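You operate a simulated robot arm through the tools that you are given. There is no shell and no other tool. Be economical: measure what you need, move in short steps, check, and stop when the job is done.

You are at the controls of a simulated robot arm. One attempt, no reset.

Task
Put things in order on the top of the white bench. At the end: the silver padlock stands where the carton (marked "SEALS") stood; the orange peg stands where the silver padlock stood; the carton from the top of the white bench stands where the white filter stood; the white filter from the top of the white bench stands on top of the sponge tray; whatever was shut is shut again. Leave all else as you found it, and nothing knocked over.

The check looks at the end state, three seconds after you hand in, the way a careful person would. Anything else that was tipped, shoved, dropped, spilled or broken makes it a failure. A push-on lid holds only when it is set on centred and level and pressed home; a screw cap is set on level and turned clockwise until tight.

Robot
A 7-joint arm with a two-finger parallel gripper, fixed in place. Base frame: the origin is at the foot of the arm, x ahead of it, y to its left, z up; the work surface is at about z = 0. Lengths are in mm, angles in rad, forces in N, time in s.
With the tool pointing down near the work surface it reaches from about 220 to 580 mm from the base axis. Its first joint turns from -1.152 to 1.152 rad. Payload 2.5 kg.
The tool frame sits at the grasp point between the pads (the TCP): z along the fingers, y along the line on which they close. The tips reach 23 mm beyond it. Largest opening 94 mm; finger width 38, thickness 10; the body of the gripper, 54 by 96 mm, starts 39 mm behind the TCP.
Orientation is that of the tool frame in the base frame, as [roll, pitch, yaw] about the fixed x, y, z axes, in that order (R = Rz(yaw) Ry(pitch) Rx(roll)). With the fingers straight down and closing along the base's y, the tool's x points along the base's -x, its y along +y and its z along -z.

Tools
- The arm moves only by the tool nudge_tool. Its argument "motion" is a list of rows, each a list of 7 numbers: the shift along the base's x, y, z in units of 50 mm (1.0 is 50 mm), then the turn, a rotation vector about the base's x, y, z in units of 6 degrees (1.0 is 6 degrees), then the finger opening in mm, from 0 to 94. In form: [[x, y, z, wx, wy, wz, grip], ...]. A call has 1 to 20 rows; each row shifts and turns the commanded pose from where the row before left it. A call with a number of a shift or a turn outside -1 to 1 is refused whole. Rows are played at 5 a second. More than 50 mm and 0.15 rad between two rows, or a gripper value outside its range, and nothing of the call is played. A pose out of reach is approached as far as the arm can. The call stops where the force on the tool passes 40 N (or 10 N more than at its start, if that is more) or the arm is blocked; 0.2 s more then pass. The fingers move at their own pace (about 108 mm/s each) and stop on an object; they squeeze with about 40 N. The grip force told is the motor's: it shows also when the fingers shut on nothing. Time passes only in rows, and 0.2 s behind the last, so rows that do not move let the fingers close. It gives the time, the measured TCP pose, the force on the tool (base axes), the opening and the grip force at its end, in the units of the frame above (readings bear some noise).
- Cameras (640 x 400 px; columns grow to the right, rows downward): "scene" is fixed at [89.4, -381.8, 549.8]; the picture's right is [0.99, -0.15, 0.00], its down [-0.09, -0.57, -0.81] and it looks along [0.12, 0.81, -0.58] (base axes); focal length 349 px, centre (320, 200). "wrist" rides on the gripper at [-39, 0, -44] in the tool frame; the picture's right is [0.00, -1.00, 0.00], its down [0.97, 0.00, -0.24] and it looks along [0.24, 0.00, 0.97] (tool axes); focal length 218 px, centre (320, 200).
- capture(camera): a new picture of that camera. No time passes.
- locate(camera, pixels): for up to 12 pixels [column, row] of the newest picture of that camera ("zoom" is the newest enlarged one), the place [x, y, z] in the base frame of the surface seen there, good to about 2 mm, but the place of the scene camera against the robot may be out by one fixed shift of up to 18 mm in any direction. No time passes.
- inspect(camera, box): a new picture of the part [left, top, right, bottom] of that camera's present view, enlarged. No time passes.
- job_done(): hands the job in; it is judged then, once.

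Go step by step. Measure first, check grasps and placings, and put right what went wrong. The budget is 80 turns and 38 pictures, counting those below and the enlarged ones. Unless the task says otherwise, let go and move clear before handing in, and close with one line.

The tools are called as a command line: name --pt "numbers of a row" for each row, then --argument value for the rest, lists and objects as JSON in quotes. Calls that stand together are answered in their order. nudge_tool: Moves the arm, as the interface text tells. Its arguments: {"type":"object","properties":{"motion":{"type":"array"}},"required":["motion"]} The other tools are called the same way: capture (camera) takes a picture; locate (camera, pixels) gives the place of the surface under pixels of a picture; inspect (camera, box) takes an enlarged picture of a part of a camera's view; job_done () hands the job in.

At the start:

```text
time: 0.0
ee_pos: [373.8, 205.8, 314.5]
tool_rot: [-3.142, 0.001, 3.141]
ft_force: [-0.6, 0.4, 0.3]
grip_width: 94.3
grip_force: 0.1
```

scene: 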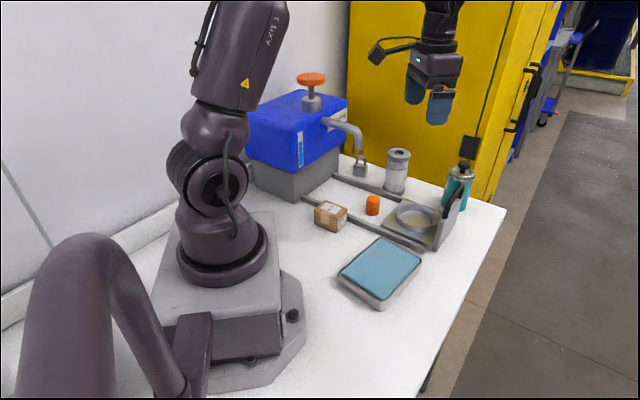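
wrist: 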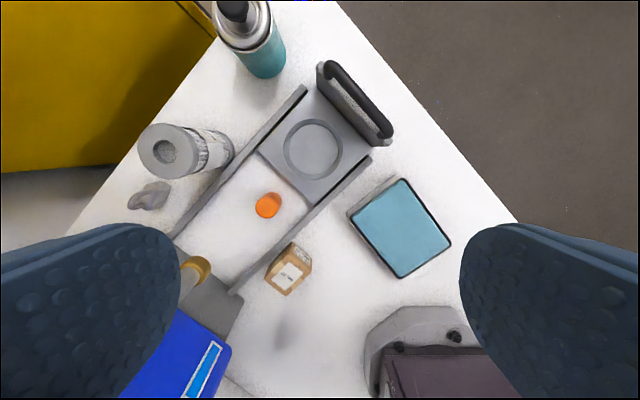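

The pictures show the padlock near scene (360,168), the white filter at (397,170), the orange peg at (372,205), the carton at (330,215) and the sponge tray at (380,272). I'll enlarge these and measure them.

inspect --camera "scene" --box '[290, 110, 490, 310]'

inspect --camera "wrist" --box '[120, 100, 330, 310]'

locate --camera "wrist" --pixels '[[165, 152], [150, 195], [268, 205], [289, 275], [400, 227], [350, 213], [399, 180], [450, 243], [402, 276], [312, 148], [215, 150], [285, 285]]'

```text
2.00 times, centred on (390, 210) of scene
```

zoom: 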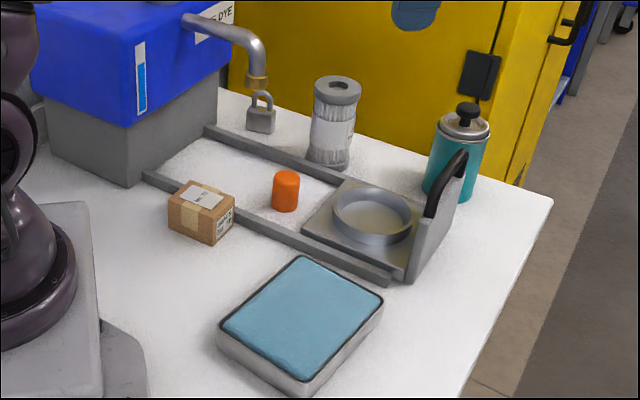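

```text
1.90 times, centred on (225, 205) of wrist
```

zoom: 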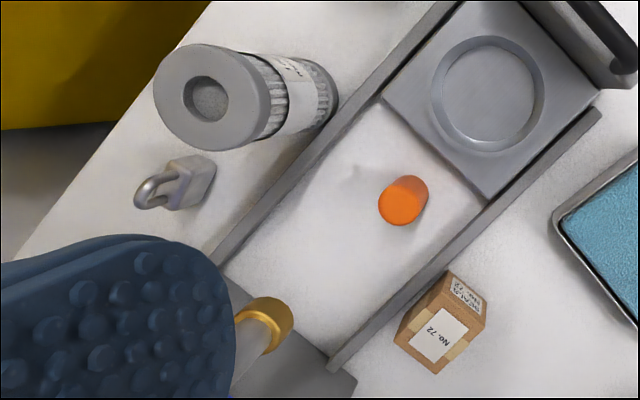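

```text
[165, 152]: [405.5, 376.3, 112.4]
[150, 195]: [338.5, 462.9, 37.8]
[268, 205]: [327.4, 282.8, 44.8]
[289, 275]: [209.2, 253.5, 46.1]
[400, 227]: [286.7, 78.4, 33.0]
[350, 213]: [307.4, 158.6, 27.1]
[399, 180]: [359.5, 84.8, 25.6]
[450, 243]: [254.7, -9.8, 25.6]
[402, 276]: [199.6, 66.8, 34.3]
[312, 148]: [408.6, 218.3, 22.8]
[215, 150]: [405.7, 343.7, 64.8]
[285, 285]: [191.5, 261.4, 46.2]
```

The zoom picture (wrist) shows all four items clearly. I'll measure their edges, the rails and the spout.

locate --camera "zoom" --pixels '[[160, 75], [258, 115], [205, 50], [210, 145], [330, 90], [205, 165], [195, 200], [140, 195], [262, 310], [405, 185], [400, 215], [295, 190]]'

locate --camera "zoom" --pixels '[[425, 305], [398, 342], [435, 370], [466, 328], [449, 275], [484, 318], [440, 335], [500, 200], [345, 360], [225, 250], [340, 270], [370, 240]]'

locate --camera "scene" --pixels '[[398, 153], [360, 170], [372, 198], [331, 207], [380, 268], [312, 80], [357, 143], [345, 128], [466, 165], [350, 222], [385, 190], [366, 155]]'

```text
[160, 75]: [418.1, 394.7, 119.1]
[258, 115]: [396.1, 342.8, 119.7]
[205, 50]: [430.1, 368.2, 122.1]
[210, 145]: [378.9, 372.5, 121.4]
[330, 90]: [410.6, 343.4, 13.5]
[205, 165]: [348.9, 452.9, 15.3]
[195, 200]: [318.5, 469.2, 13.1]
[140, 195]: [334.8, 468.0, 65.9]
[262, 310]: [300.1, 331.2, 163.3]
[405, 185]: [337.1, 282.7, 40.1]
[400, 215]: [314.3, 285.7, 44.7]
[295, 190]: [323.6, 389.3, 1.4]
```

```text
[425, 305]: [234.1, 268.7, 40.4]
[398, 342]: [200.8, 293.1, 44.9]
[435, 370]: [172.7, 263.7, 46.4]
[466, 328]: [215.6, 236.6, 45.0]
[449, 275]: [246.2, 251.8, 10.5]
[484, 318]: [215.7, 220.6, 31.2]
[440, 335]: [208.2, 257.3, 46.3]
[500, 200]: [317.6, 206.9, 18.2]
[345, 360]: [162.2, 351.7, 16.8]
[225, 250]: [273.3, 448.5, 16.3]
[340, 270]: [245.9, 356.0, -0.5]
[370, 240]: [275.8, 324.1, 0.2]
```

```text
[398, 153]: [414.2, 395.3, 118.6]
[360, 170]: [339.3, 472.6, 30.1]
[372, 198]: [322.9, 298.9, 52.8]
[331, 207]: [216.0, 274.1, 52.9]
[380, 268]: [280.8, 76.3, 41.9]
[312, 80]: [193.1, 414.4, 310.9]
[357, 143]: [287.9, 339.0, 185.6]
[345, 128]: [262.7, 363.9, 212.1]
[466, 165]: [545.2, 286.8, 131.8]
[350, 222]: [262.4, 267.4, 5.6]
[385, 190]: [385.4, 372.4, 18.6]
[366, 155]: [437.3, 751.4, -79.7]
```

The filter measures about 54 mm across and 120 mm high, at (405,370). The carton is near (208,262), the padlock near (335,460) and the peg near (325,284). I'll move closer for a sharper view of the carton, peg and padlock.

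nudge_tool --pt "-0.5 0.3 -0.56 0 0 0 94" --pt "-0.5 0.3 -0.56 0 0 0 94" --pt "-0.5 0.3 -0.56 0 0 0 94"

inspect --camera "wrist" --box '[200, 100, 420, 320]'

capture --camera "wrist"

```text
time: 0.8
ee_pos: [299.5, 252.5, 233.2]
tool_rot: [3.141, 0.001, -3.14]
ft_force: [0.0, -0.5, -0.7]
grip_width: 94.1
grip_force: 0.0
```

```text
1.82 times, centred on (310, 210) of wrist
```

zoom: 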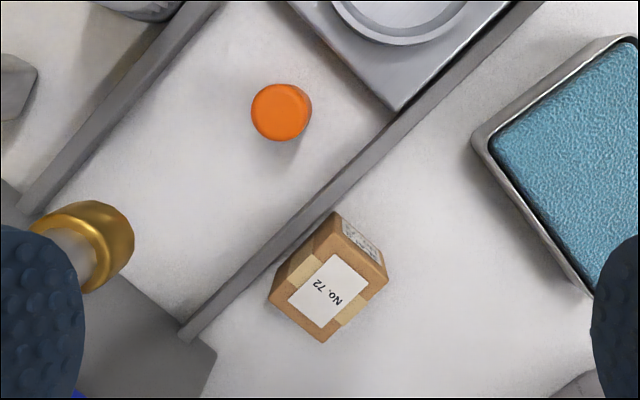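

```text
32 pictures are left
```

wrist: 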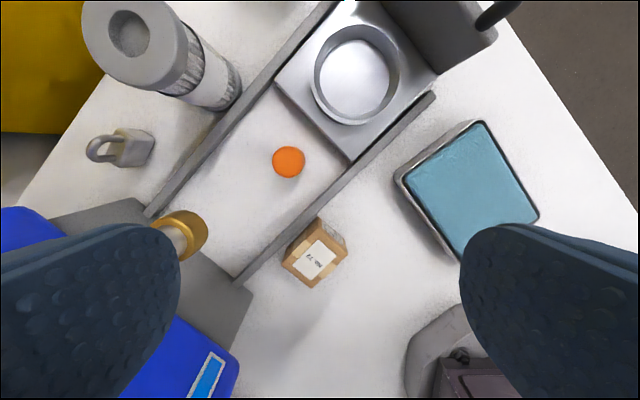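

The carton's top corners and the peg show clearly in the zoom. I'll measure them, along with the tray and padlock.

locate --camera "zoom" --pixels '[[326, 238], [270, 302], [322, 341], [376, 281], [334, 213], [387, 272], [253, 112], [310, 112], [281, 87], [281, 138], [281, 112], [270, 290]]'

locate --camera "wrist" --pixels '[[482, 124], [397, 175], [458, 255], [537, 215], [470, 185], [106, 162], [122, 130], [155, 136], [150, 165], [118, 163], [90, 150], [205, 225]]'

inspect --camera "wrist" --box '[70, 80, 250, 260]'

```text
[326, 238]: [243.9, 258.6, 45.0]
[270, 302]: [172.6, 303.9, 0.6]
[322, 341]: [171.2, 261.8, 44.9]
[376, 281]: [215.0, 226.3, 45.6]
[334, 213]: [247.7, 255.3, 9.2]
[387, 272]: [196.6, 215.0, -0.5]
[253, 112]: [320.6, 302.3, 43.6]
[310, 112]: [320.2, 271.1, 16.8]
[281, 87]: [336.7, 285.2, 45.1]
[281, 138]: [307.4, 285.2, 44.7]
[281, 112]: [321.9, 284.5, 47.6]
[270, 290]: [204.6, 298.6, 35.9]
```

```text
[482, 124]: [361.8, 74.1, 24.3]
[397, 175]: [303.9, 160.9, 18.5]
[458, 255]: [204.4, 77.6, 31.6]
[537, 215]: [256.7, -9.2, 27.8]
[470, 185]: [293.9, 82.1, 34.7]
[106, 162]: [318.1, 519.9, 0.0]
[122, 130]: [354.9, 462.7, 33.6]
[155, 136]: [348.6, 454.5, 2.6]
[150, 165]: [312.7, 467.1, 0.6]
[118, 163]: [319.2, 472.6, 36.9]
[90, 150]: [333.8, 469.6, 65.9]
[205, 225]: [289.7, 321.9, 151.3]
```

```text
2.22 times, centred on (160, 170) of wrist
```

zoom: 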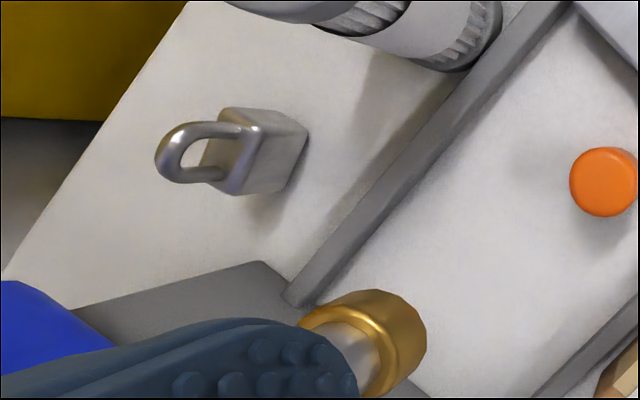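

Carton corners give a centre of (207.5,260), sides 43 x 56 and axes at about 49°/-40°. The peg is at (322,285), about 29 mm across. Now I'll measure the padlock's faces in the zoom, around (255,150).

locate --camera "zoom" --pixels '[[224, 110], [262, 128], [238, 192], [204, 165], [306, 131], [282, 190], [157, 160], [212, 175], [242, 132], [260, 263], [270, 140], [310, 300]]'

locate --camera "wrist" --pixels '[[130, 33], [83, 25], [165, 75], [130, 83], [177, 40], [220, 100], [180, 92], [240, 85], [475, 122], [540, 213], [320, 330], [180, 210]]'

```text
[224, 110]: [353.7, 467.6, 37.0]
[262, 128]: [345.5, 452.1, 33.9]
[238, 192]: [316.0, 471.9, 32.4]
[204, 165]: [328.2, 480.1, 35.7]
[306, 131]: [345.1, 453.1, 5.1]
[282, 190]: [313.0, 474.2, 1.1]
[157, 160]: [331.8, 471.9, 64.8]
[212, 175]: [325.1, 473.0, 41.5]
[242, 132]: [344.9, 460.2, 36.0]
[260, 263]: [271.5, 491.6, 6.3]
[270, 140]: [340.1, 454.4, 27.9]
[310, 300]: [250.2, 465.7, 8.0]
```

```text
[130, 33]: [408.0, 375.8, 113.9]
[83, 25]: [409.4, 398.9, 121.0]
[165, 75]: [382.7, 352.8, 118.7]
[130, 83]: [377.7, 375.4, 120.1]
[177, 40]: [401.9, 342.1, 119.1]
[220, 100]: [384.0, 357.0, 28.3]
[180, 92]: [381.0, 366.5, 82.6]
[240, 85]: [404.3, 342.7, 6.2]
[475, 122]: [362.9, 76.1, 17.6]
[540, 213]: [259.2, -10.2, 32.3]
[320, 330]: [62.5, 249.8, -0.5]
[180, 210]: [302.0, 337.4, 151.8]
```

The filter's centre is (405,370.5) and its top is at z=120. The padlock centre is about (335.5,467), with its thin axis at about 58°. First I'll take the filter, moving above it and going partly down.

nudge_tool --pt "0.7 0 0 0 0 0 94" --pt "0.7 0 0 0 0 0 94" --pt "0.71 0.39 0 0 0 0 94" --pt "0 0.65 0 0 0 0 94" --pt "0 0.66 0 0 0 0 94" --pt "0 0.66 0 0 0 0 94" --pt "0 0 -0.6 0 0 0 94" --pt "0 0 -0.6 0 0 0 94"

capture --camera "wrist"

capture --camera "scene"

```text
time: 2.6
ee_pos: [404.0, 369.0, 170.9]
tool_rot: [3.141, 0.001, 3.141]
ft_force: [-0.8, 0.2, -0.9]
grip_width: 94.0
grip_force: 0.1
```

```text
30 pictures are left
```

wrist: 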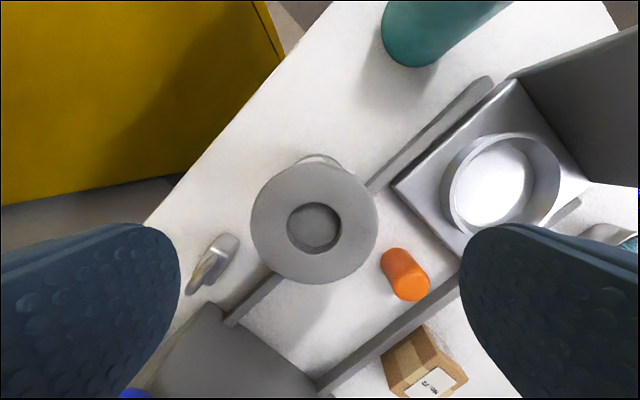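

```text
29 pictures are left
```

scene: 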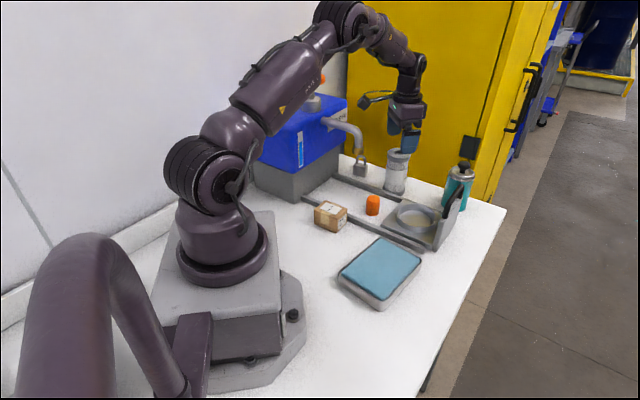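

The filter top sits between the fingers, centred near wrist (314,222), and the arm is well above the press. I'll pin down its centre.

locate --camera "wrist" --pixels '[[255, 222], [374, 222], [314, 165], [314, 280], [335, 162], [300, 200], [222, 240], [200, 285]]'

```text
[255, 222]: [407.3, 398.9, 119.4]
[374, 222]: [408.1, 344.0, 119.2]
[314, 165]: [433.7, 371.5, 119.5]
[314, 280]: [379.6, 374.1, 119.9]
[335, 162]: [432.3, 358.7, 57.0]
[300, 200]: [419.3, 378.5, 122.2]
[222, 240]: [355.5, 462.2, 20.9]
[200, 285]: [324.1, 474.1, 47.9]
```

The filter's centre is (406.7,371.5). I'll correct by (+2.7,+2.5), descend to z≈92 and close.

nudge_tool --pt "0.054 0.05 -0.5 0 0 0 94" --pt "0 0 -0.54 0 0 0 94" --pt "0 0 -0.54 0 0 0 94" --pt "0 0 0 0 0 0 50" --pt "0 0 0 0 0 0 50" --pt "0 0 0 0 0 0 48"

```text
time: 4.0
ee_pos: [408.5, 373.0, 91.8]
tool_rot: [-3.141, 0.0, 3.141]
ft_force: [0.4, 0.3, 0.6]
grip_width: 58.7
grip_force: 39.8
```

The fingers stopped at 58.7 mm with 40 N, so the filter is held. I'll lift it and carry it above the tray's centre at (282,76).

nudge_tool --pt "0 0 0.3 0 0 0 48" --pt "0 0 0.7 0 0 0 48" --pt "0 0 0.7 0 0 0 48" --pt "0 0 0.7 0 0 0 48" --pt "-0.358 -0.849 0 0 0 0 48" --pt "-0.358 -0.849 0 0 0 0 48" --pt "-0.358 -0.849 0 0 0 0 48" --pt "-0.358 -0.849 0 0 0 0 48" --pt "-0.358 -0.849 0 0 0 0 48" --pt "-0.358 -0.849 0 0 0 0 48" --pt "-0.358 -0.849 0 0 0 0 48" --pt "0 0 0 0 0 0 48"

capture --camera "scene"

capture --camera "wrist"

```text
time: 6.6
ee_pos: [280.9, 78.9, 209.6]
tool_rot: [-3.14, 0.0, -3.14]
ft_force: [-0.1, 0.6, -1.2]
grip_width: 58.7
grip_force: 40.1
```

```text
28 pictures are left
```

scene: 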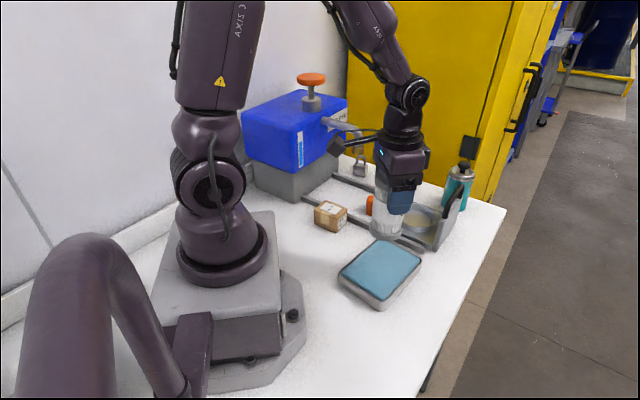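

```text
27 pictures are left
```

wrist: 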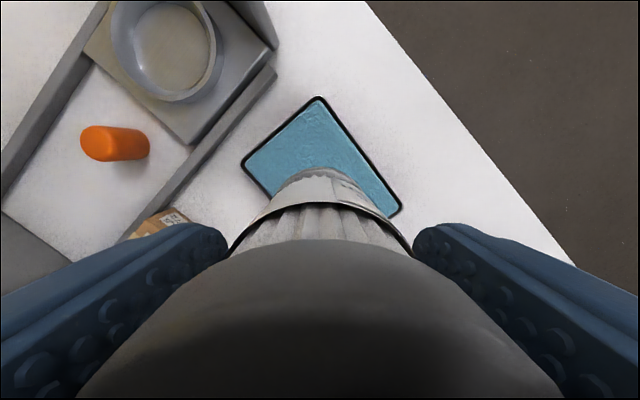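

The filter hangs straight above the tray; its bottom is at z≈118 and the sponge is at about 34. I'll go down to just above contact, then in small steps.

nudge_tool --pt "0 -0.05 -0.7 0 0 0 48" --pt "0 0 -0.7 0 0 0 48" --pt "0 0 -0.1 0 0 0 48" --pt "0 0 -0.05 0 0 0 48" --pt "0 0 0 0 0 0 48"

inspect --camera "scene" --box '[320, 170, 460, 310]'

```text
time: 7.8
ee_pos: [282.7, 72.4, 134.6]
tool_rot: [-3.141, 0.0, 3.14]
ft_force: [0.6, 0.7, -0.7]
grip_width: 58.8
grip_force: 40.4
```

```text
2.86 times, centred on (390, 240) of scene
```

zoom: 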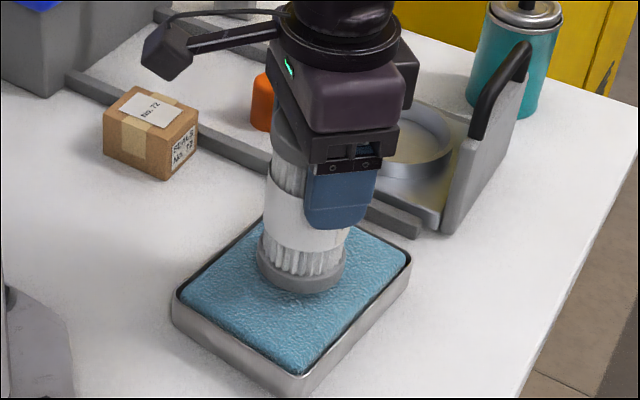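

The filter base is over the sponge's middle (zoom (300,272)), still a few mm above it. I'll lower in 2 mm steps.

nudge_tool --pt "0 0 -0.04 0 0 0 48" --pt "0 0 -0.04 0 0 0 48" --pt "0 0 -0.03 0 0 0 48" --pt "0 0 0 0 0 0 48"

```text
time: 8.8
ee_pos: [281.1, 72.2, 129.2]
tool_rot: [-3.141, 0.0, 3.141]
ft_force: [-0.7, -0.4, -1.6]
grip_width: 59.2
grip_force: 40.0
```

nudge_tool --pt "0 0 -0.03 0 0 0 48" --pt "0 0 0 0 0 0 48"

```text
time: 9.4
ee_pos: [281.2, 72.0, 127.1]
tool_rot: [3.141, -0.001, 3.14]
ft_force: [0.6, -0.3, -0.2]
grip_width: 58.6
grip_force: 40.1
```

There's still no contact force at z=127.1, so I'll keep lowering in small steps.

nudge_tool --pt "0 0 -0.025 0 0 0 48" --pt "0 0 0 0 0 0 48"

inspect --camera "scene" --box '[350, 210, 430, 290]'

```text
time: 10.0
ee_pos: [281.9, 71.8, 127.1]
tool_rot: [-3.141, 0.002, -3.141]
ft_force: [0.5, 0.2, -0.7]
grip_width: 59.1
grip_force: 39.8
```

```text
5.00 times, centred on (390, 250) of scene
```

zoom: 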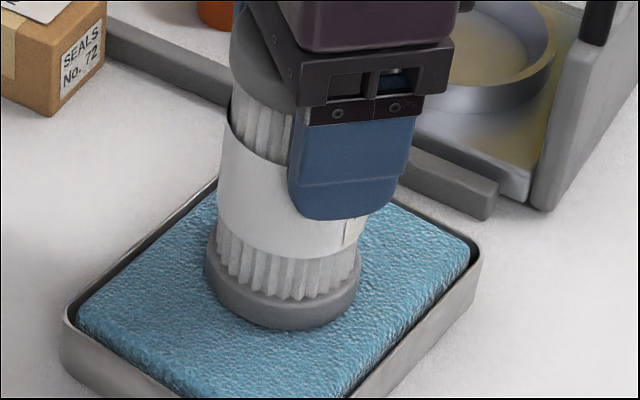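

The base looks only just above the sponge or touching it, and the force is about zero. I'll go down two more small steps.

nudge_tool --pt "0 0 -0.03 0 0 0 48" --pt "0 0 0 0 0 0 48" --pt "0 0 -0.02 0 0 0 48" --pt "0 0 0 0 0 0 48"

```text
time: 11.0
ee_pos: [281.2, 72.6, 124.0]
tool_rot: [-3.141, 0.002, 3.141]
ft_force: [-2.3, -3.0, 20.0]
grip_width: 58.8
grip_force: 40.0
```

There's 20 N of contact, so the filter is on the sponge. I'll ease up slightly, open evenly and rise clear.

nudge_tool --pt "0 0 0.015 0 0 0 48" --pt "0 0 0 0 0 0 62" --pt "0 0 0 0 0 0 80" --pt "0 0 0 0 0 0 94" --pt "0 0 0.6 0 0 0 94" --pt "0 0 0.8 0 0 0 94" --pt "0 0 0.8 0 0 0 94"

inspect --camera "scene" --box '[310, 130, 470, 310]'

```text
time: 12.6
ee_pos: [278.7, 73.9, 237.8]
tool_rot: [3.141, 0.001, -3.14]
ft_force: [1.2, -0.1, -0.8]
grip_width: 94.0
grip_force: 0.1
```

```text
2.22 times, centred on (390, 220) of scene
```

zoom: 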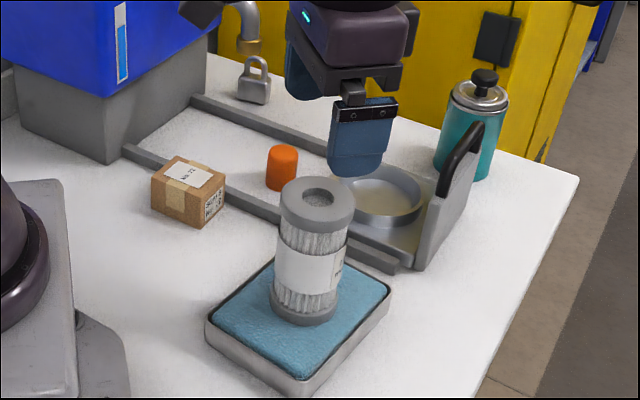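

The filter stands upright on the sponge (zoom (312,260)). Next is the carton: I'll move above it and turn +50° so the fingers close along its 56 mm side, parallel to the rail.

nudge_tool --pt "-0.158 0.414 0 0 0 0.926 94" --pt "-0.158 0.414 0 0 0 0.926 94" --pt "-0.158 0.414 0 0 0 0.926 94" --pt "-0.158 0.414 0 0 0 0.926 94" --pt "-0.158 0.414 0 0 0 0.926 94" --pt "-0.158 0.414 0 0 0 0.926 94" --pt "-0.158 0.414 0 0 0 0.926 94" --pt "-0.158 0.414 0 0 0 0.926 94" --pt "-0.158 0.414 0 0 0 0.926 94" --pt "0 0 -0.6 0 0 0 94" --pt "0 0 -0.6 0 0 0 94" --pt "0 0 -0.6 0 0 0 94"

capture --camera "wrist"

capture --camera "scene"

```text
time: 15.2
ee_pos: [212.6, 258.4, 146.4]
tool_rot: [-3.141, 0.001, -2.268]
ft_force: [0.6, 0.3, 0.4]
grip_width: 94.0
grip_force: 0.1
```

```text
23 pictures are left
```

wrist: 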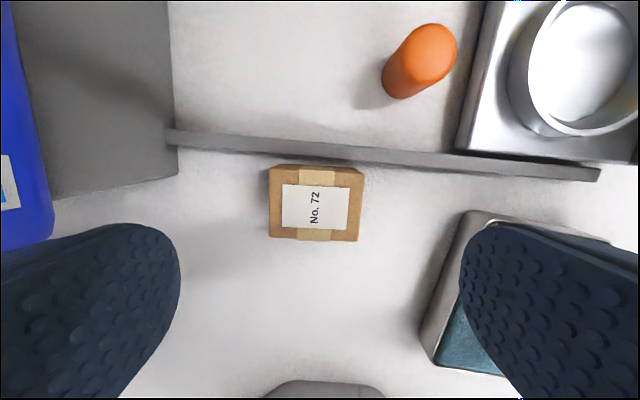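

```text
22 pictures are left
```

scene: 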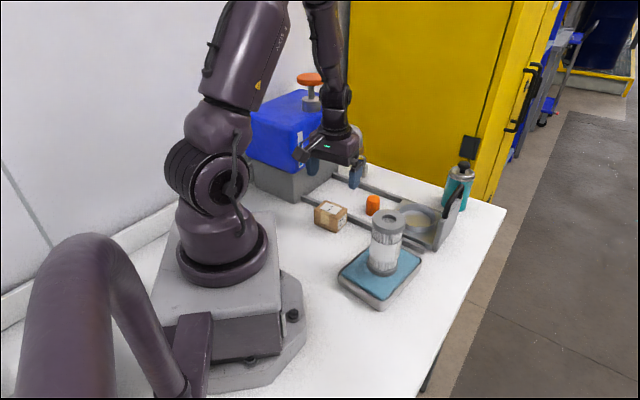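

The carton is centred near wrist (315,205) and is almost square to the fingers. I'll measure its top corners and the press edge (55,220), plus the tray, which the fingers must clear.

locate --camera "wrist" --pixels '[[270, 169], [269, 237], [359, 241], [364, 172], [314, 205], [52, 215], [30, 245], [175, 172], [432, 355], [420, 62], [175, 140], [592, 172]]'

locate --camera "scene" --pixels '[[308, 152], [340, 145], [345, 157], [313, 167], [356, 178], [300, 155]]'

```text
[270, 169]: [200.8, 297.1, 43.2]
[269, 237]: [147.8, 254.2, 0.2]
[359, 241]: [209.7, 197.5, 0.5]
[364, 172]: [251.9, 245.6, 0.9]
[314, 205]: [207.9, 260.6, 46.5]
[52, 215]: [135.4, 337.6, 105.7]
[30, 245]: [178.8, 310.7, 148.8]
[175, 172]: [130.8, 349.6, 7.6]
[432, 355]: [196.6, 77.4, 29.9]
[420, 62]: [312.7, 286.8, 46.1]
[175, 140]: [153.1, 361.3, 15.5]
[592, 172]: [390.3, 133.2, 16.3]
```

```text
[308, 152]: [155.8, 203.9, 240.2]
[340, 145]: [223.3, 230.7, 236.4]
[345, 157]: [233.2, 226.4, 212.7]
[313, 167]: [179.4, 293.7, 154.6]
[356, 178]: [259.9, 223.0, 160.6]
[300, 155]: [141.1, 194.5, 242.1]
```

The carton centre is (207.9,260.6). I'll let the arm settle and go part way down before correcting.

nudge_tool --pt "0 0 -0.6 0 0 0 94" --pt "0 0 0 0 0 0 94" --pt "0 0 0 0 0 0 94"

```text
time: 16.0
ee_pos: [211.1, 256.6, 115.5]
tool_rot: [-3.14, -0.002, -2.266]
ft_force: [-0.2, 0.0, 0.3]
grip_width: 94.0
grip_force: 0.1
```

Offset remaining is about (-3.2,+4), with a turn of about -2.3°. I'll correct that, descend to z≈28 and close.

nudge_tool --pt "-0.064 0.08 -0.3 0 0 -0.38 94" --pt "0 0 -0.7 0 0 0 94" --pt "0 0 -0.75 0 0 0 94" --pt "0 0 0 0 0 0 94" --pt "0 0 0 0 0 0 50" --pt "0 0 0 0 0 0 50" --pt "0 0 0 0 0 0 50"

```text
time: 17.6
ee_pos: [205.9, 261.5, 27.0]
tool_rot: [-3.141, -0.001, -2.307]
ft_force: [0.3, 0.3, -0.1]
grip_width: 64.4
grip_force: 40.0
```

The carton is held at 64 mm with 40 N. I'll lift it, swing around the spout on the low-y side and stop above the filter's old spot at (406.5,371.5).

nudge_tool --pt "0 0 0.3 0 0 0 50" --pt "0 0 0.88 0 0 0 50" --pt "0 0 0.88 0 0 0 50" --pt "0.627 -0.407 0 0 0 0 50" --pt "0.627 -0.407 0 0 0 0 50" --pt "0.627 -0.407 0 0 0 0 50" --pt "0.733 0.467 0 0 0 0 50" --pt "0.733 0.467 0 0 0 0 50" --pt "0.733 0.467 0 0 0 0 50" --pt "-0.026 0.677 0 0 0 0 50" --pt "-0.026 0.677 0 0 0 0 50" --pt "-0.026 0.677 0 0 0 0 50" --pt "0 0 0 0 0 0 50" --pt "0 0 0 0 0 0 50"

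capture --camera "wrist"

```text
time: 20.6
ee_pos: [406.7, 374.6, 131.7]
tool_rot: [3.141, -0.001, -2.307]
ft_force: [0.1, 0.0, 0.8]
grip_width: 64.5
grip_force: 40.0
```

```text
21 pictures are left
```

wrist: 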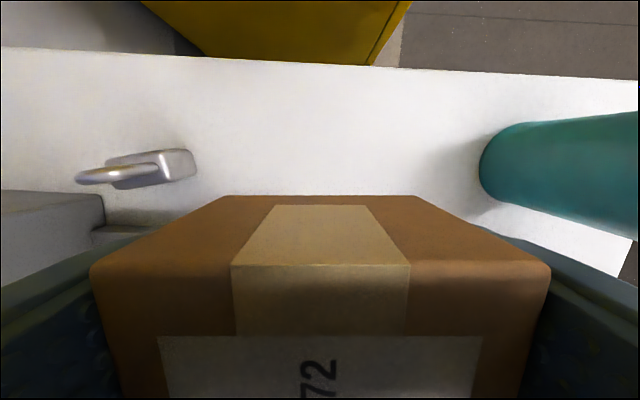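

The carton hangs level and the padlock is clear on the left (wrist (150,170)). I'll descend to about 3 mm above the bench and measure the padlock from this view.

locate --camera "wrist" --pixels '[[108, 160], [160, 153], [188, 151], [195, 175], [118, 187], [164, 183], [78, 178], [153, 172], [112, 172], [100, 200], [500, 180]]'

nudge_tool --pt "0 -0.03 -0.8 0 0 0 50" --pt "0 0 -0.8 0 0 0 50" --pt "0 0 -0.4 0 0 0 50" --pt "0 0 0 0 0 0 50" --pt "0 0 0 0 0 0 50"

```text
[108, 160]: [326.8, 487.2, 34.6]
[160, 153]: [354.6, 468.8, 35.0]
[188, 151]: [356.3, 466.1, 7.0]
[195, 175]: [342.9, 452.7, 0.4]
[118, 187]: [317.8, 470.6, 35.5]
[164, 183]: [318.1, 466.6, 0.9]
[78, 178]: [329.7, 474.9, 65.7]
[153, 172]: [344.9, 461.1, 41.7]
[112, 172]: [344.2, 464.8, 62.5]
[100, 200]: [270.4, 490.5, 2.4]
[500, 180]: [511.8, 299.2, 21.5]
```

```text
time: 21.8
ee_pos: [408.3, 371.6, 28.9]
tool_rot: [-3.141, 0.0, -2.307]
ft_force: [-0.1, -0.2, -0.4]
grip_width: 64.4
grip_force: 40.5
```

The carton is about 2 mm above the bench. I'll lower in fine steps to contact.

nudge_tool --pt "-0.02 0 -0.02 0 0 0 50" --pt "0 0 -0.02 0 0 0 50" --pt "0 0 0 0 0 0 50"

```text
time: 22.6
ee_pos: [406.0, 371.6, 27.7]
tool_rot: [3.141, 0.0, -2.307]
ft_force: [-0.7, -0.4, -0.9]
grip_width: 64.2
grip_force: 40.4
```

No contact yet at z=27.7, so I'll take another 1 mm step and another.

nudge_tool --pt "0 0 -0.02 0 0 0 50" --pt "0 0 0 0 0 0 50"

nudge_tool --pt "0 0 -0.02 0 0 0 50" --pt "0 0 0 0 0 0 50"

```text
time: 23.2
ee_pos: [406.2, 371.3, 27.1]
tool_rot: [-3.141, -0.001, -2.307]
ft_force: [0.8, -0.7, -0.5]
grip_width: 64.2
grip_force: 40.2
```

```text
time: 23.8
ee_pos: [406.4, 371.2, 27.2]
tool_rot: [-3.141, 0.003, -2.308]
ft_force: [-2.6, -3.3, 13.6]
grip_width: 64.2
grip_force: 39.4
```

There's 13.6 N of contact, so the carton is down at (406.4,371.2). I'll ease up a touch, open and rise.

nudge_tool --pt "0 0 0.015 0 0 0 50" --pt "0 0 0 0 0 0 70" --pt "0 0 0 0 0 0 94" --pt "0 0 0 0 0 0 94" --pt "0 0 0.5 0 0 0 94" --pt "0 0 0.8 0 0 0 94" --pt "0 0 0.8 0 0 0 94" --pt "0 0 0 0 0 0 94"

capture --camera "wrist"

capture --camera "scene"

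```text
time: 25.6
ee_pos: [406.3, 374.0, 134.3]
tool_rot: [3.141, -0.001, -2.307]
ft_force: [0.4, -0.3, 0.7]
grip_width: 94.0
grip_force: 0.0
```

```text
20 pictures are left
```

wrist: 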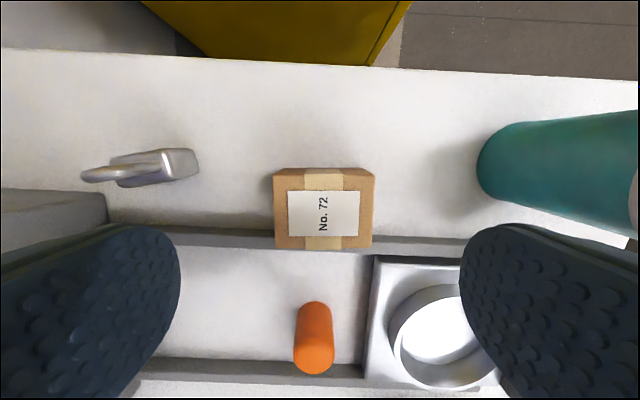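

```text
19 pictures are left
```

scene: 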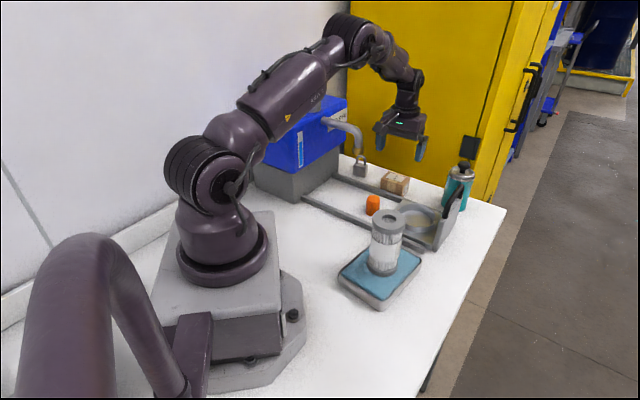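

The carton stands upright where the filter was (wrist (323,210)). A lever on the gripper could meet the spout, so I'll turn +98.5° here to point it away and bring the fingers across the padlock's thin axis.

locate --camera "wrist" --pixels '[[276, 190], [374, 191], [372, 248], [276, 248], [324, 215], [162, 151], [118, 186], [160, 182], [195, 150], [198, 174]]'

nudge_tool --pt "0 0 0.6 0 0 0 94" --pt "0 0 0 0 0 0.98 94" --pt "0 0 0 0 0 0.98 94" --pt "0 0 0 0 0 0.98 94" --pt "0 0 0 0 0 0.98 94" --pt "0 0 0 0 0 0.98 94" --pt "0 0 0 0 0 0.98 94" --pt "0 0 0 0 0 0.98 94" --pt "0 0 0 0 0 0.98 94" --pt "0 0 0 0 0 0.98 94" --pt "0 0 0 0 0 0.98 94" --pt "0 0 0 0 0 0.98 94" --pt "0 0 0 0 0 0.98 94" --pt "0 0 0 0 0 0.98 94" --pt "0 0 0 0 0 0.98 94" --pt "0 0 0 0 0 0.98 94" --pt "0 0 0 0 0 0.98 94" --pt "0 0 0 0 0 0.74 94" --pt "0 0 0 0 0 0 94"

capture --camera "wrist"

capture --camera "scene"

```text
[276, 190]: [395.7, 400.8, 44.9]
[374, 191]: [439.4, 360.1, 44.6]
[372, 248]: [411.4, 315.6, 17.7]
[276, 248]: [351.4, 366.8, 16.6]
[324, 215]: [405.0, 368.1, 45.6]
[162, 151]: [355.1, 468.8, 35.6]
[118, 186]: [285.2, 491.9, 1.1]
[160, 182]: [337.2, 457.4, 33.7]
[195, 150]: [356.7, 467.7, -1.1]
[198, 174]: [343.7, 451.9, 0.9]
```

```text
time: 29.6
ee_pos: [405.7, 372.4, 160.0]
tool_rot: [-3.141, -0.001, -0.588]
ft_force: [-0.8, 1.2, -0.1]
grip_width: 93.8
grip_force: 0.2
```

```text
18 pictures are left
```

wrist: 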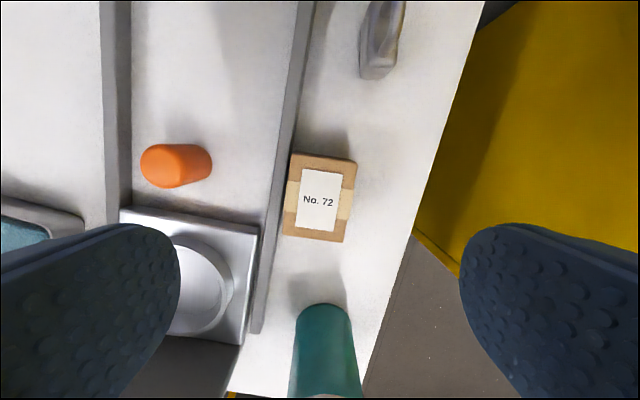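

```text
17 pictures are left
```

scene: 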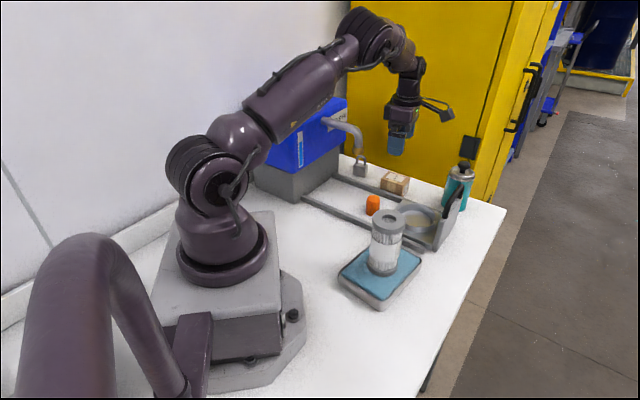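

The turn worked, and the lever now points to +x (scene (435,105)). I'll check the cabinet's distance and the padlock's place in this view.

locate --camera "wrist" --pixels '[[470, 30], [440, 140], [420, 220], [500, 60], [470, 150], [550, 150], [375, 70], [398, 50], [362, 72], [380, 30], [404, 8], [373, 5]]'

locate --camera "scene" --pixels '[[450, 113], [430, 100], [398, 135], [375, 120], [360, 60], [370, 150], [408, 100], [430, 60]]'

```text
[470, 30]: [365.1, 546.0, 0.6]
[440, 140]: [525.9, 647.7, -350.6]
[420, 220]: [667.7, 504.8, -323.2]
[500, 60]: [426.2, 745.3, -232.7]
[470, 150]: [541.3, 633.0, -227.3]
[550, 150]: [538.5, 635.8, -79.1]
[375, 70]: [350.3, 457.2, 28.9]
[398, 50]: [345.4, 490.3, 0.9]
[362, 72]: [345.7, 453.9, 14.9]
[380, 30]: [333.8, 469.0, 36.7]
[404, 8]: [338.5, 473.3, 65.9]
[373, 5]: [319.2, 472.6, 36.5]
```

```text
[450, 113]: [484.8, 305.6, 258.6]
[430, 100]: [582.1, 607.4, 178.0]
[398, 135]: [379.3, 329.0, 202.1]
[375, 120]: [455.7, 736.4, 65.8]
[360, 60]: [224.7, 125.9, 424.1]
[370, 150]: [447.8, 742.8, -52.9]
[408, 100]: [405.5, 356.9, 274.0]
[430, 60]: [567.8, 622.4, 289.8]
```

The cabinet is far enough away (y>600). I'll move above the padlock at (335.5,468) and check.

nudge_tool --pt "-0.468 0.637 0 0 0 0 94" --pt "-0.468 0.637 0 0 0 0 94" --pt "-0.468 0.637 0 0 0 0 94" --pt "0 0 -0.6 0 0 0 94" --pt "0 0 0 0 0 0 94" --pt "0 0 0 0 0 0 94"

capture --camera "wrist"

capture --camera "scene"

```text
time: 31.0
ee_pos: [337.5, 469.5, 130.1]
tool_rot: [-3.14, 0.001, -0.587]
ft_force: [4.2, -1.4, 1.9]
grip_width: 94.0
grip_force: 0.0
```

```text
16 pictures are left
```

wrist: 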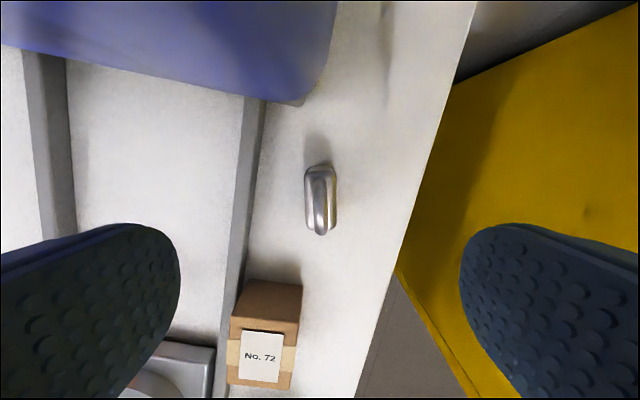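

```text
15 pictures are left
```

scene: 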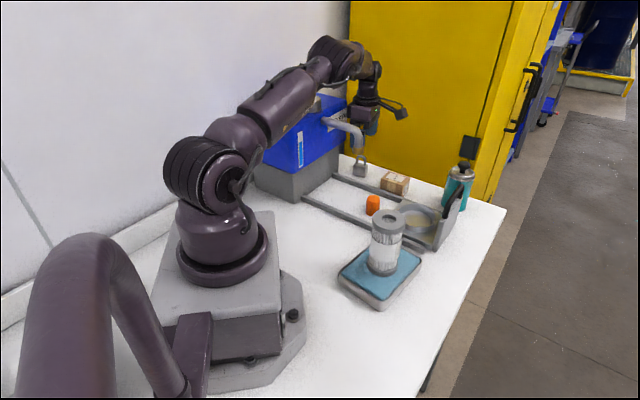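

The force reading rose to 4 N and the blue press fills the upper left of the wrist view (200,50). I'll measure how close it is before going on.

locate --camera "wrist" --pixels '[[300, 95], [330, 30], [200, 60], [200, 83], [60, 45], [325, 60], [308, 175], [335, 175], [320, 230], [322, 200], [338, 200], [304, 210]]'

inspect --camera "scene" --box '[290, 30, 430, 200]'

nudge_tool --pt "0 0 0 0 0 0 94"

```text
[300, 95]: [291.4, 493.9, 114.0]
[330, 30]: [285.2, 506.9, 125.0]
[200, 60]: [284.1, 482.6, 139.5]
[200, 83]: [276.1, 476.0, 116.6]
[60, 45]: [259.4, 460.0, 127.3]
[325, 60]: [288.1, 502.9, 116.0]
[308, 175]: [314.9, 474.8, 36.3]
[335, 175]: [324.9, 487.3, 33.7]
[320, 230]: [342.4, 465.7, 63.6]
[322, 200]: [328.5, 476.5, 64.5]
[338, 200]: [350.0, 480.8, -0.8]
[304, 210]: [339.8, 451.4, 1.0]
```

```text
2.35 times, centred on (360, 115) of scene
```

zoom: 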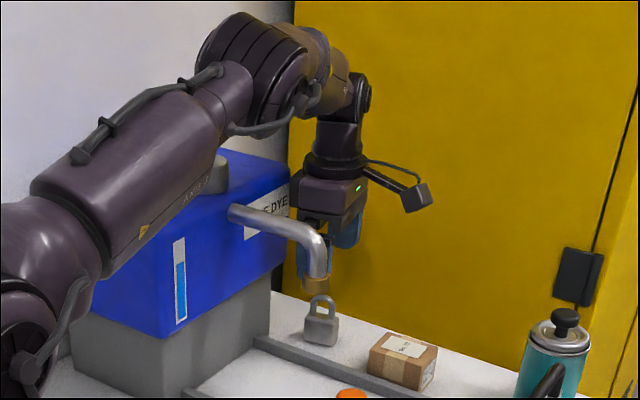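

```text
time: 31.4
ee_pos: [337.2, 468.4, 130.0]
tool_rot: [-3.141, -0.001, -0.588]
ft_force: [4.0, -0.3, 0.6]
grip_width: 93.8
grip_force: 0.0
```

The camera side of the gripper is just touching the press face (blue edge at (290,500), 4 N). I'll back off 9 mm along the face normal, which still leaves the padlock well within the pads.

nudge_tool --pt "0.13 -0.12 0 0 0 0 94" --pt "0 0 0 0 0 0 94" --pt "0 0 0 0 0 0 94"

inspect --camera "wrist" --box '[240, 0, 400, 300]'

```text
time: 32.2
ee_pos: [342.5, 462.5, 131.1]
tool_rot: [-3.141, 0.0, -0.587]
ft_force: [0.4, 0.1, -0.4]
grip_width: 94.0
grip_force: 0.0
```

```text
1.33 times, centred on (320, 150) of wrist
```

zoom: 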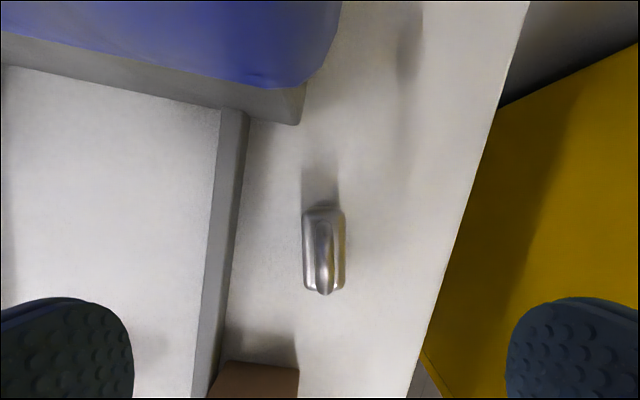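

The contact is gone. I'll re-measure the padlock in this zoom.

locate --camera "zoom" --pixels '[[305, 213], [343, 213], [344, 280], [304, 280], [324, 230], [324, 285], [303, 245], [344, 245], [300, 120], [330, 60], [240, 115]]'

```text
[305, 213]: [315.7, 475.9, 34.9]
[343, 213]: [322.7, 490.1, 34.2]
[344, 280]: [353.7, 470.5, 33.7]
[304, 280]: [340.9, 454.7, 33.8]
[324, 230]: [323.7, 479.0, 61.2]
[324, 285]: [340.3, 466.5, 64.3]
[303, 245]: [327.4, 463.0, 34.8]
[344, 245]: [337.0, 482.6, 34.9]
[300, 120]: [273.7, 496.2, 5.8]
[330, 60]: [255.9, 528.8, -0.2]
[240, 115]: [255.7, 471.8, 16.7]
```

The padlock is centred between the fingers (column 323) and about 11 mm off toward the press. I'll shift 3 mm that way and descend to z≈32, watching the force.

nudge_tool --pt "-0.045 0.04 -0.5 0 0 0 94" --pt "0 0 -0.7 0 0 0 94" --pt "0 0 -0.5 0 0 0 94" --pt "0 0 -0.28 0 0 0 94" --pt "0 0 0 0 0 0 94"

inspect --camera "scene" --box '[290, 30, 430, 200]'

```text
time: 33.4
ee_pos: [339.5, 464.3, 33.9]
tool_rot: [-3.142, 0.001, -0.589]
ft_force: [-0.3, -0.2, 0.2]
grip_width: 94.0
grip_force: 0.1
```

```text
2.35 times, centred on (360, 115) of scene
```

zoom: 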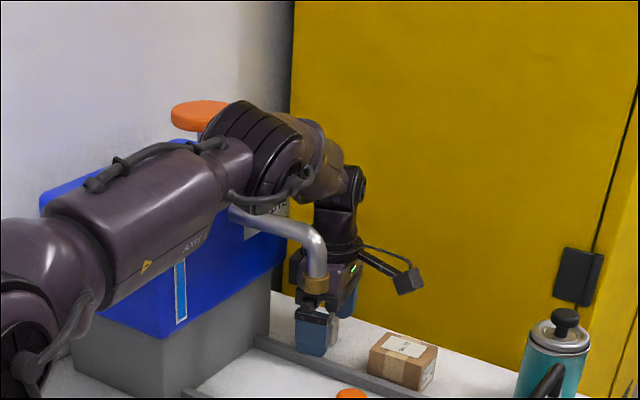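

There's no force and nothing is touching; the knob (200,110) and spout look undisturbed. I'll close on the padlock.

nudge_tool --pt "0 0 0 0 0 0 60" --pt "0 0 0 0 0 0 30" --pt "0 0 0 0 0 0 12" --pt "0 0 0 0 0 0 10" --pt "0 0 0 0 0 0 10"

```text
time: 34.6
ee_pos: [339.8, 463.9, 35.7]
tool_rot: [3.141, 0.0, -0.587]
ft_force: [-1.0, -0.9, 1.9]
grip_width: 21.5
grip_force: 39.9
```

The padlock is held at 21.5 mm with 40 N. I'll lift straight up, then back away from the press to above the carton area.

nudge_tool --pt "0 0 0.3 0 0 0 10" --pt "0 0 0.8 0 0 0 10" --pt "0 0 0.8 0 0 0 10" --pt "0.47 -0.64 0.3 0 0 0 10" --pt "0.47 -0.64 0.3 0 0 0 10" --pt "0.47 -0.64 0 0 0 0 10" --pt "0 0 0 0 0 0 10"

capture --camera "wrist"

```text
time: 36.2
ee_pos: [410.3, 367.5, 158.5]
tool_rot: [-3.141, 0.001, -0.589]
ft_force: [-0.3, 0.6, -1.8]
grip_width: 21.9
grip_force: 39.8
```

```text
11 pictures are left
```

wrist: 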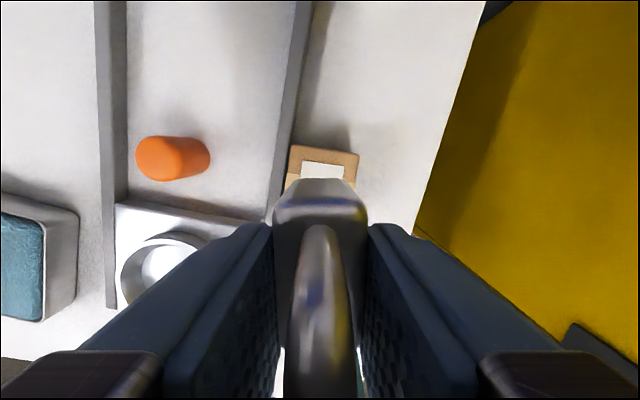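

The padlock is gripped upright and centred. I'll locate its front edge and shackle relative to the tool.

locate --camera "wrist" --pixels '[[320, 185], [320, 200], [282, 215], [358, 215], [320, 235], [320, 300], [320, 350], [320, 380]]'

```text
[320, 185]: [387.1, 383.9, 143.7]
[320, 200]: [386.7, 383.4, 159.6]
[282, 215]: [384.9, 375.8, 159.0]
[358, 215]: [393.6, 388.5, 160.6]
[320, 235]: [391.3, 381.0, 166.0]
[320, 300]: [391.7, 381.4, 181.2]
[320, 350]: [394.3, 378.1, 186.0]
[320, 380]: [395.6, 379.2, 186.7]
```

The padlock's centre sits about 10 mm toward the tool's -x. I'll carry it around the spout, turn back -98.5°, and stop above the carton's old spot with TCP at (201,253).

nudge_tool --pt "0 -0.97 0 0 0 -0.98 10" --pt "0 -0.97 0 0 0 -0.98 10" --pt "-0.733 -0.467 0 0 0 -0.98 10" --pt "-0.733 -0.467 0 0 0 -0.98 10" --pt "-0.733 -0.467 0 0 0 -0.98 10" --pt "0 0 0 0 0 -0.98 10" --pt "0 0 0 0 0 -0.98 10" --pt "0 0 0 0 0 -0.98 10" --pt "0 0 0 0 0 -0.98 10" --pt "0 0 0 0 0 -0.98 10" --pt "0 0 0 0 0 -0.98 10" --pt "0 0 0 0 0 -0.98 10" --pt "0 0 0 0 0 -0.98 10" --pt "0 0 0 0 0 -0.98 10" --pt "-0.66 0.353 0 0 0 -0.98 10" --pt "-0.66 0.353 0 0 0 -0.98 10" --pt "-0.66 0.353 0 0 0 -0.74 10" --pt "0 0 0 0 0 0 10" --pt "0 0 0 0 0 0 10"

```text
time: 40.2
ee_pos: [200.9, 252.4, 158.9]
tool_rot: [-3.141, 0.0, -2.308]
ft_force: [0.3, -0.2, -2.6]
grip_width: 21.6
grip_force: 40.2
```

I'm at (200.9,252.4) as planned. I'll descend to about 3 mm above the bench.

nudge_tool --pt "0 0 -0.8 0 0 0 10" --pt "0 0 -0.8 0 0 0 10" --pt "0 0 -0.7 0 0 0 10" --pt "0 0 -0.1 0 0 0 10" --pt "0 0 0 0 0 0 10"

capture --camera "wrist"

```text
time: 41.4
ee_pos: [202.4, 254.3, 36.5]
tool_rot: [3.141, 0.001, -2.307]
ft_force: [-0.1, 0.4, -1.2]
grip_width: 21.6
grip_force: 39.7
```

```text
10 pictures are left
```

wrist: 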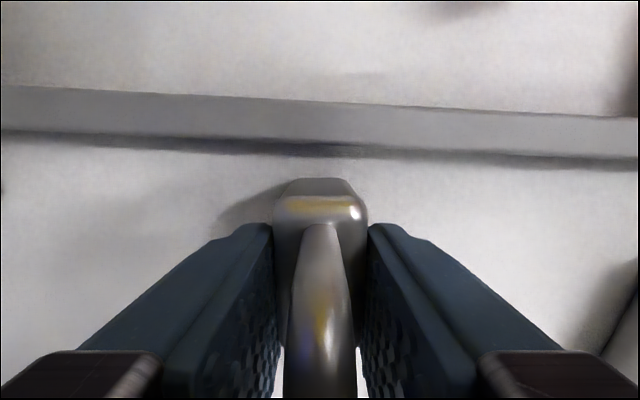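

The padlock is clear of the rail (rows 90-150) and about 2 mm above the bench. I'll lower gently to contact.

nudge_tool --pt "0 0 -0.02 0 0 0 10" --pt "0 0 0 0 0 0 10"

nudge_tool --pt "0 0 -0.02 0 0 0 10" --pt "0 0 0 0 0 0 10"

locate --camera "wrist" --pixels '[[320, 185], [320, 200], [320, 300], [320, 350], [320, 150]]'

```text
time: 42.0
ee_pos: [201.0, 253.8, 36.5]
tool_rot: [-3.141, 0.001, -2.308]
ft_force: [-0.1, -0.3, -1.7]
grip_width: 22.0
grip_force: 39.6
```

```text
time: 42.6
ee_pos: [203.6, 253.1, 35.9]
tool_rot: [-3.14, -0.001, -2.307]
ft_force: [-0.1, -0.4, -2.0]
grip_width: 21.8
grip_force: 39.8
```

```text
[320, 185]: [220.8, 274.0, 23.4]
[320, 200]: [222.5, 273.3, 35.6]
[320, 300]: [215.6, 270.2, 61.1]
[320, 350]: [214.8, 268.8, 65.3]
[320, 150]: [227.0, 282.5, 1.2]
```

The padlock's centre is about (209,260), which matches the target. There's still no contact, so I'll lower further.

nudge_tool --pt "-0.015 0 -0.02 0 0 0 10" --pt "0 0 0 0 0 0 10"

nudge_tool --pt "0 0 -0.02 0 0 0 10" --pt "0 0 0 0 0 0 10"

```text
time: 43.2
ee_pos: [201.7, 253.6, 35.2]
tool_rot: [3.14, 0.001, -2.306]
ft_force: [0.7, 0.2, -1.2]
grip_width: 21.6
grip_force: 40.4
```

```text
time: 43.8
ee_pos: [201.5, 253.7, 34.9]
tool_rot: [-3.141, 0.002, -2.308]
ft_force: [0.6, 0.2, 7.2]
grip_width: 21.7
grip_force: 39.8
```

Contact is made at 7 N. I'll open slowly and rise straight up.

nudge_tool --pt "0 0 0 0 0 0 24" --pt "0 0 0 0 0 0 40" --pt "0 0 0 0 0 0 70" --pt "0 0 0 0 0 0 80" --pt "0 0 0.5 0 0 0 80" --pt "0 0 0.8 0 0 0 80" --pt "0 0 0.8 0 0 0 80" --pt "0 0 0 0 0 0 80"

capture --camera "wrist"

```text
time: 45.6
ee_pos: [199.7, 252.8, 137.8]
tool_rot: [-3.14, 0.0, -2.308]
ft_force: [-0.3, -0.8, -0.3]
grip_width: 80.0
grip_force: 0.1
```

```text
9 pictures are left
```

wrist: 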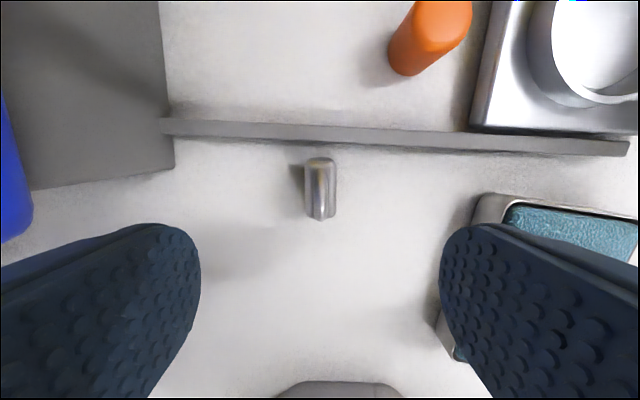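

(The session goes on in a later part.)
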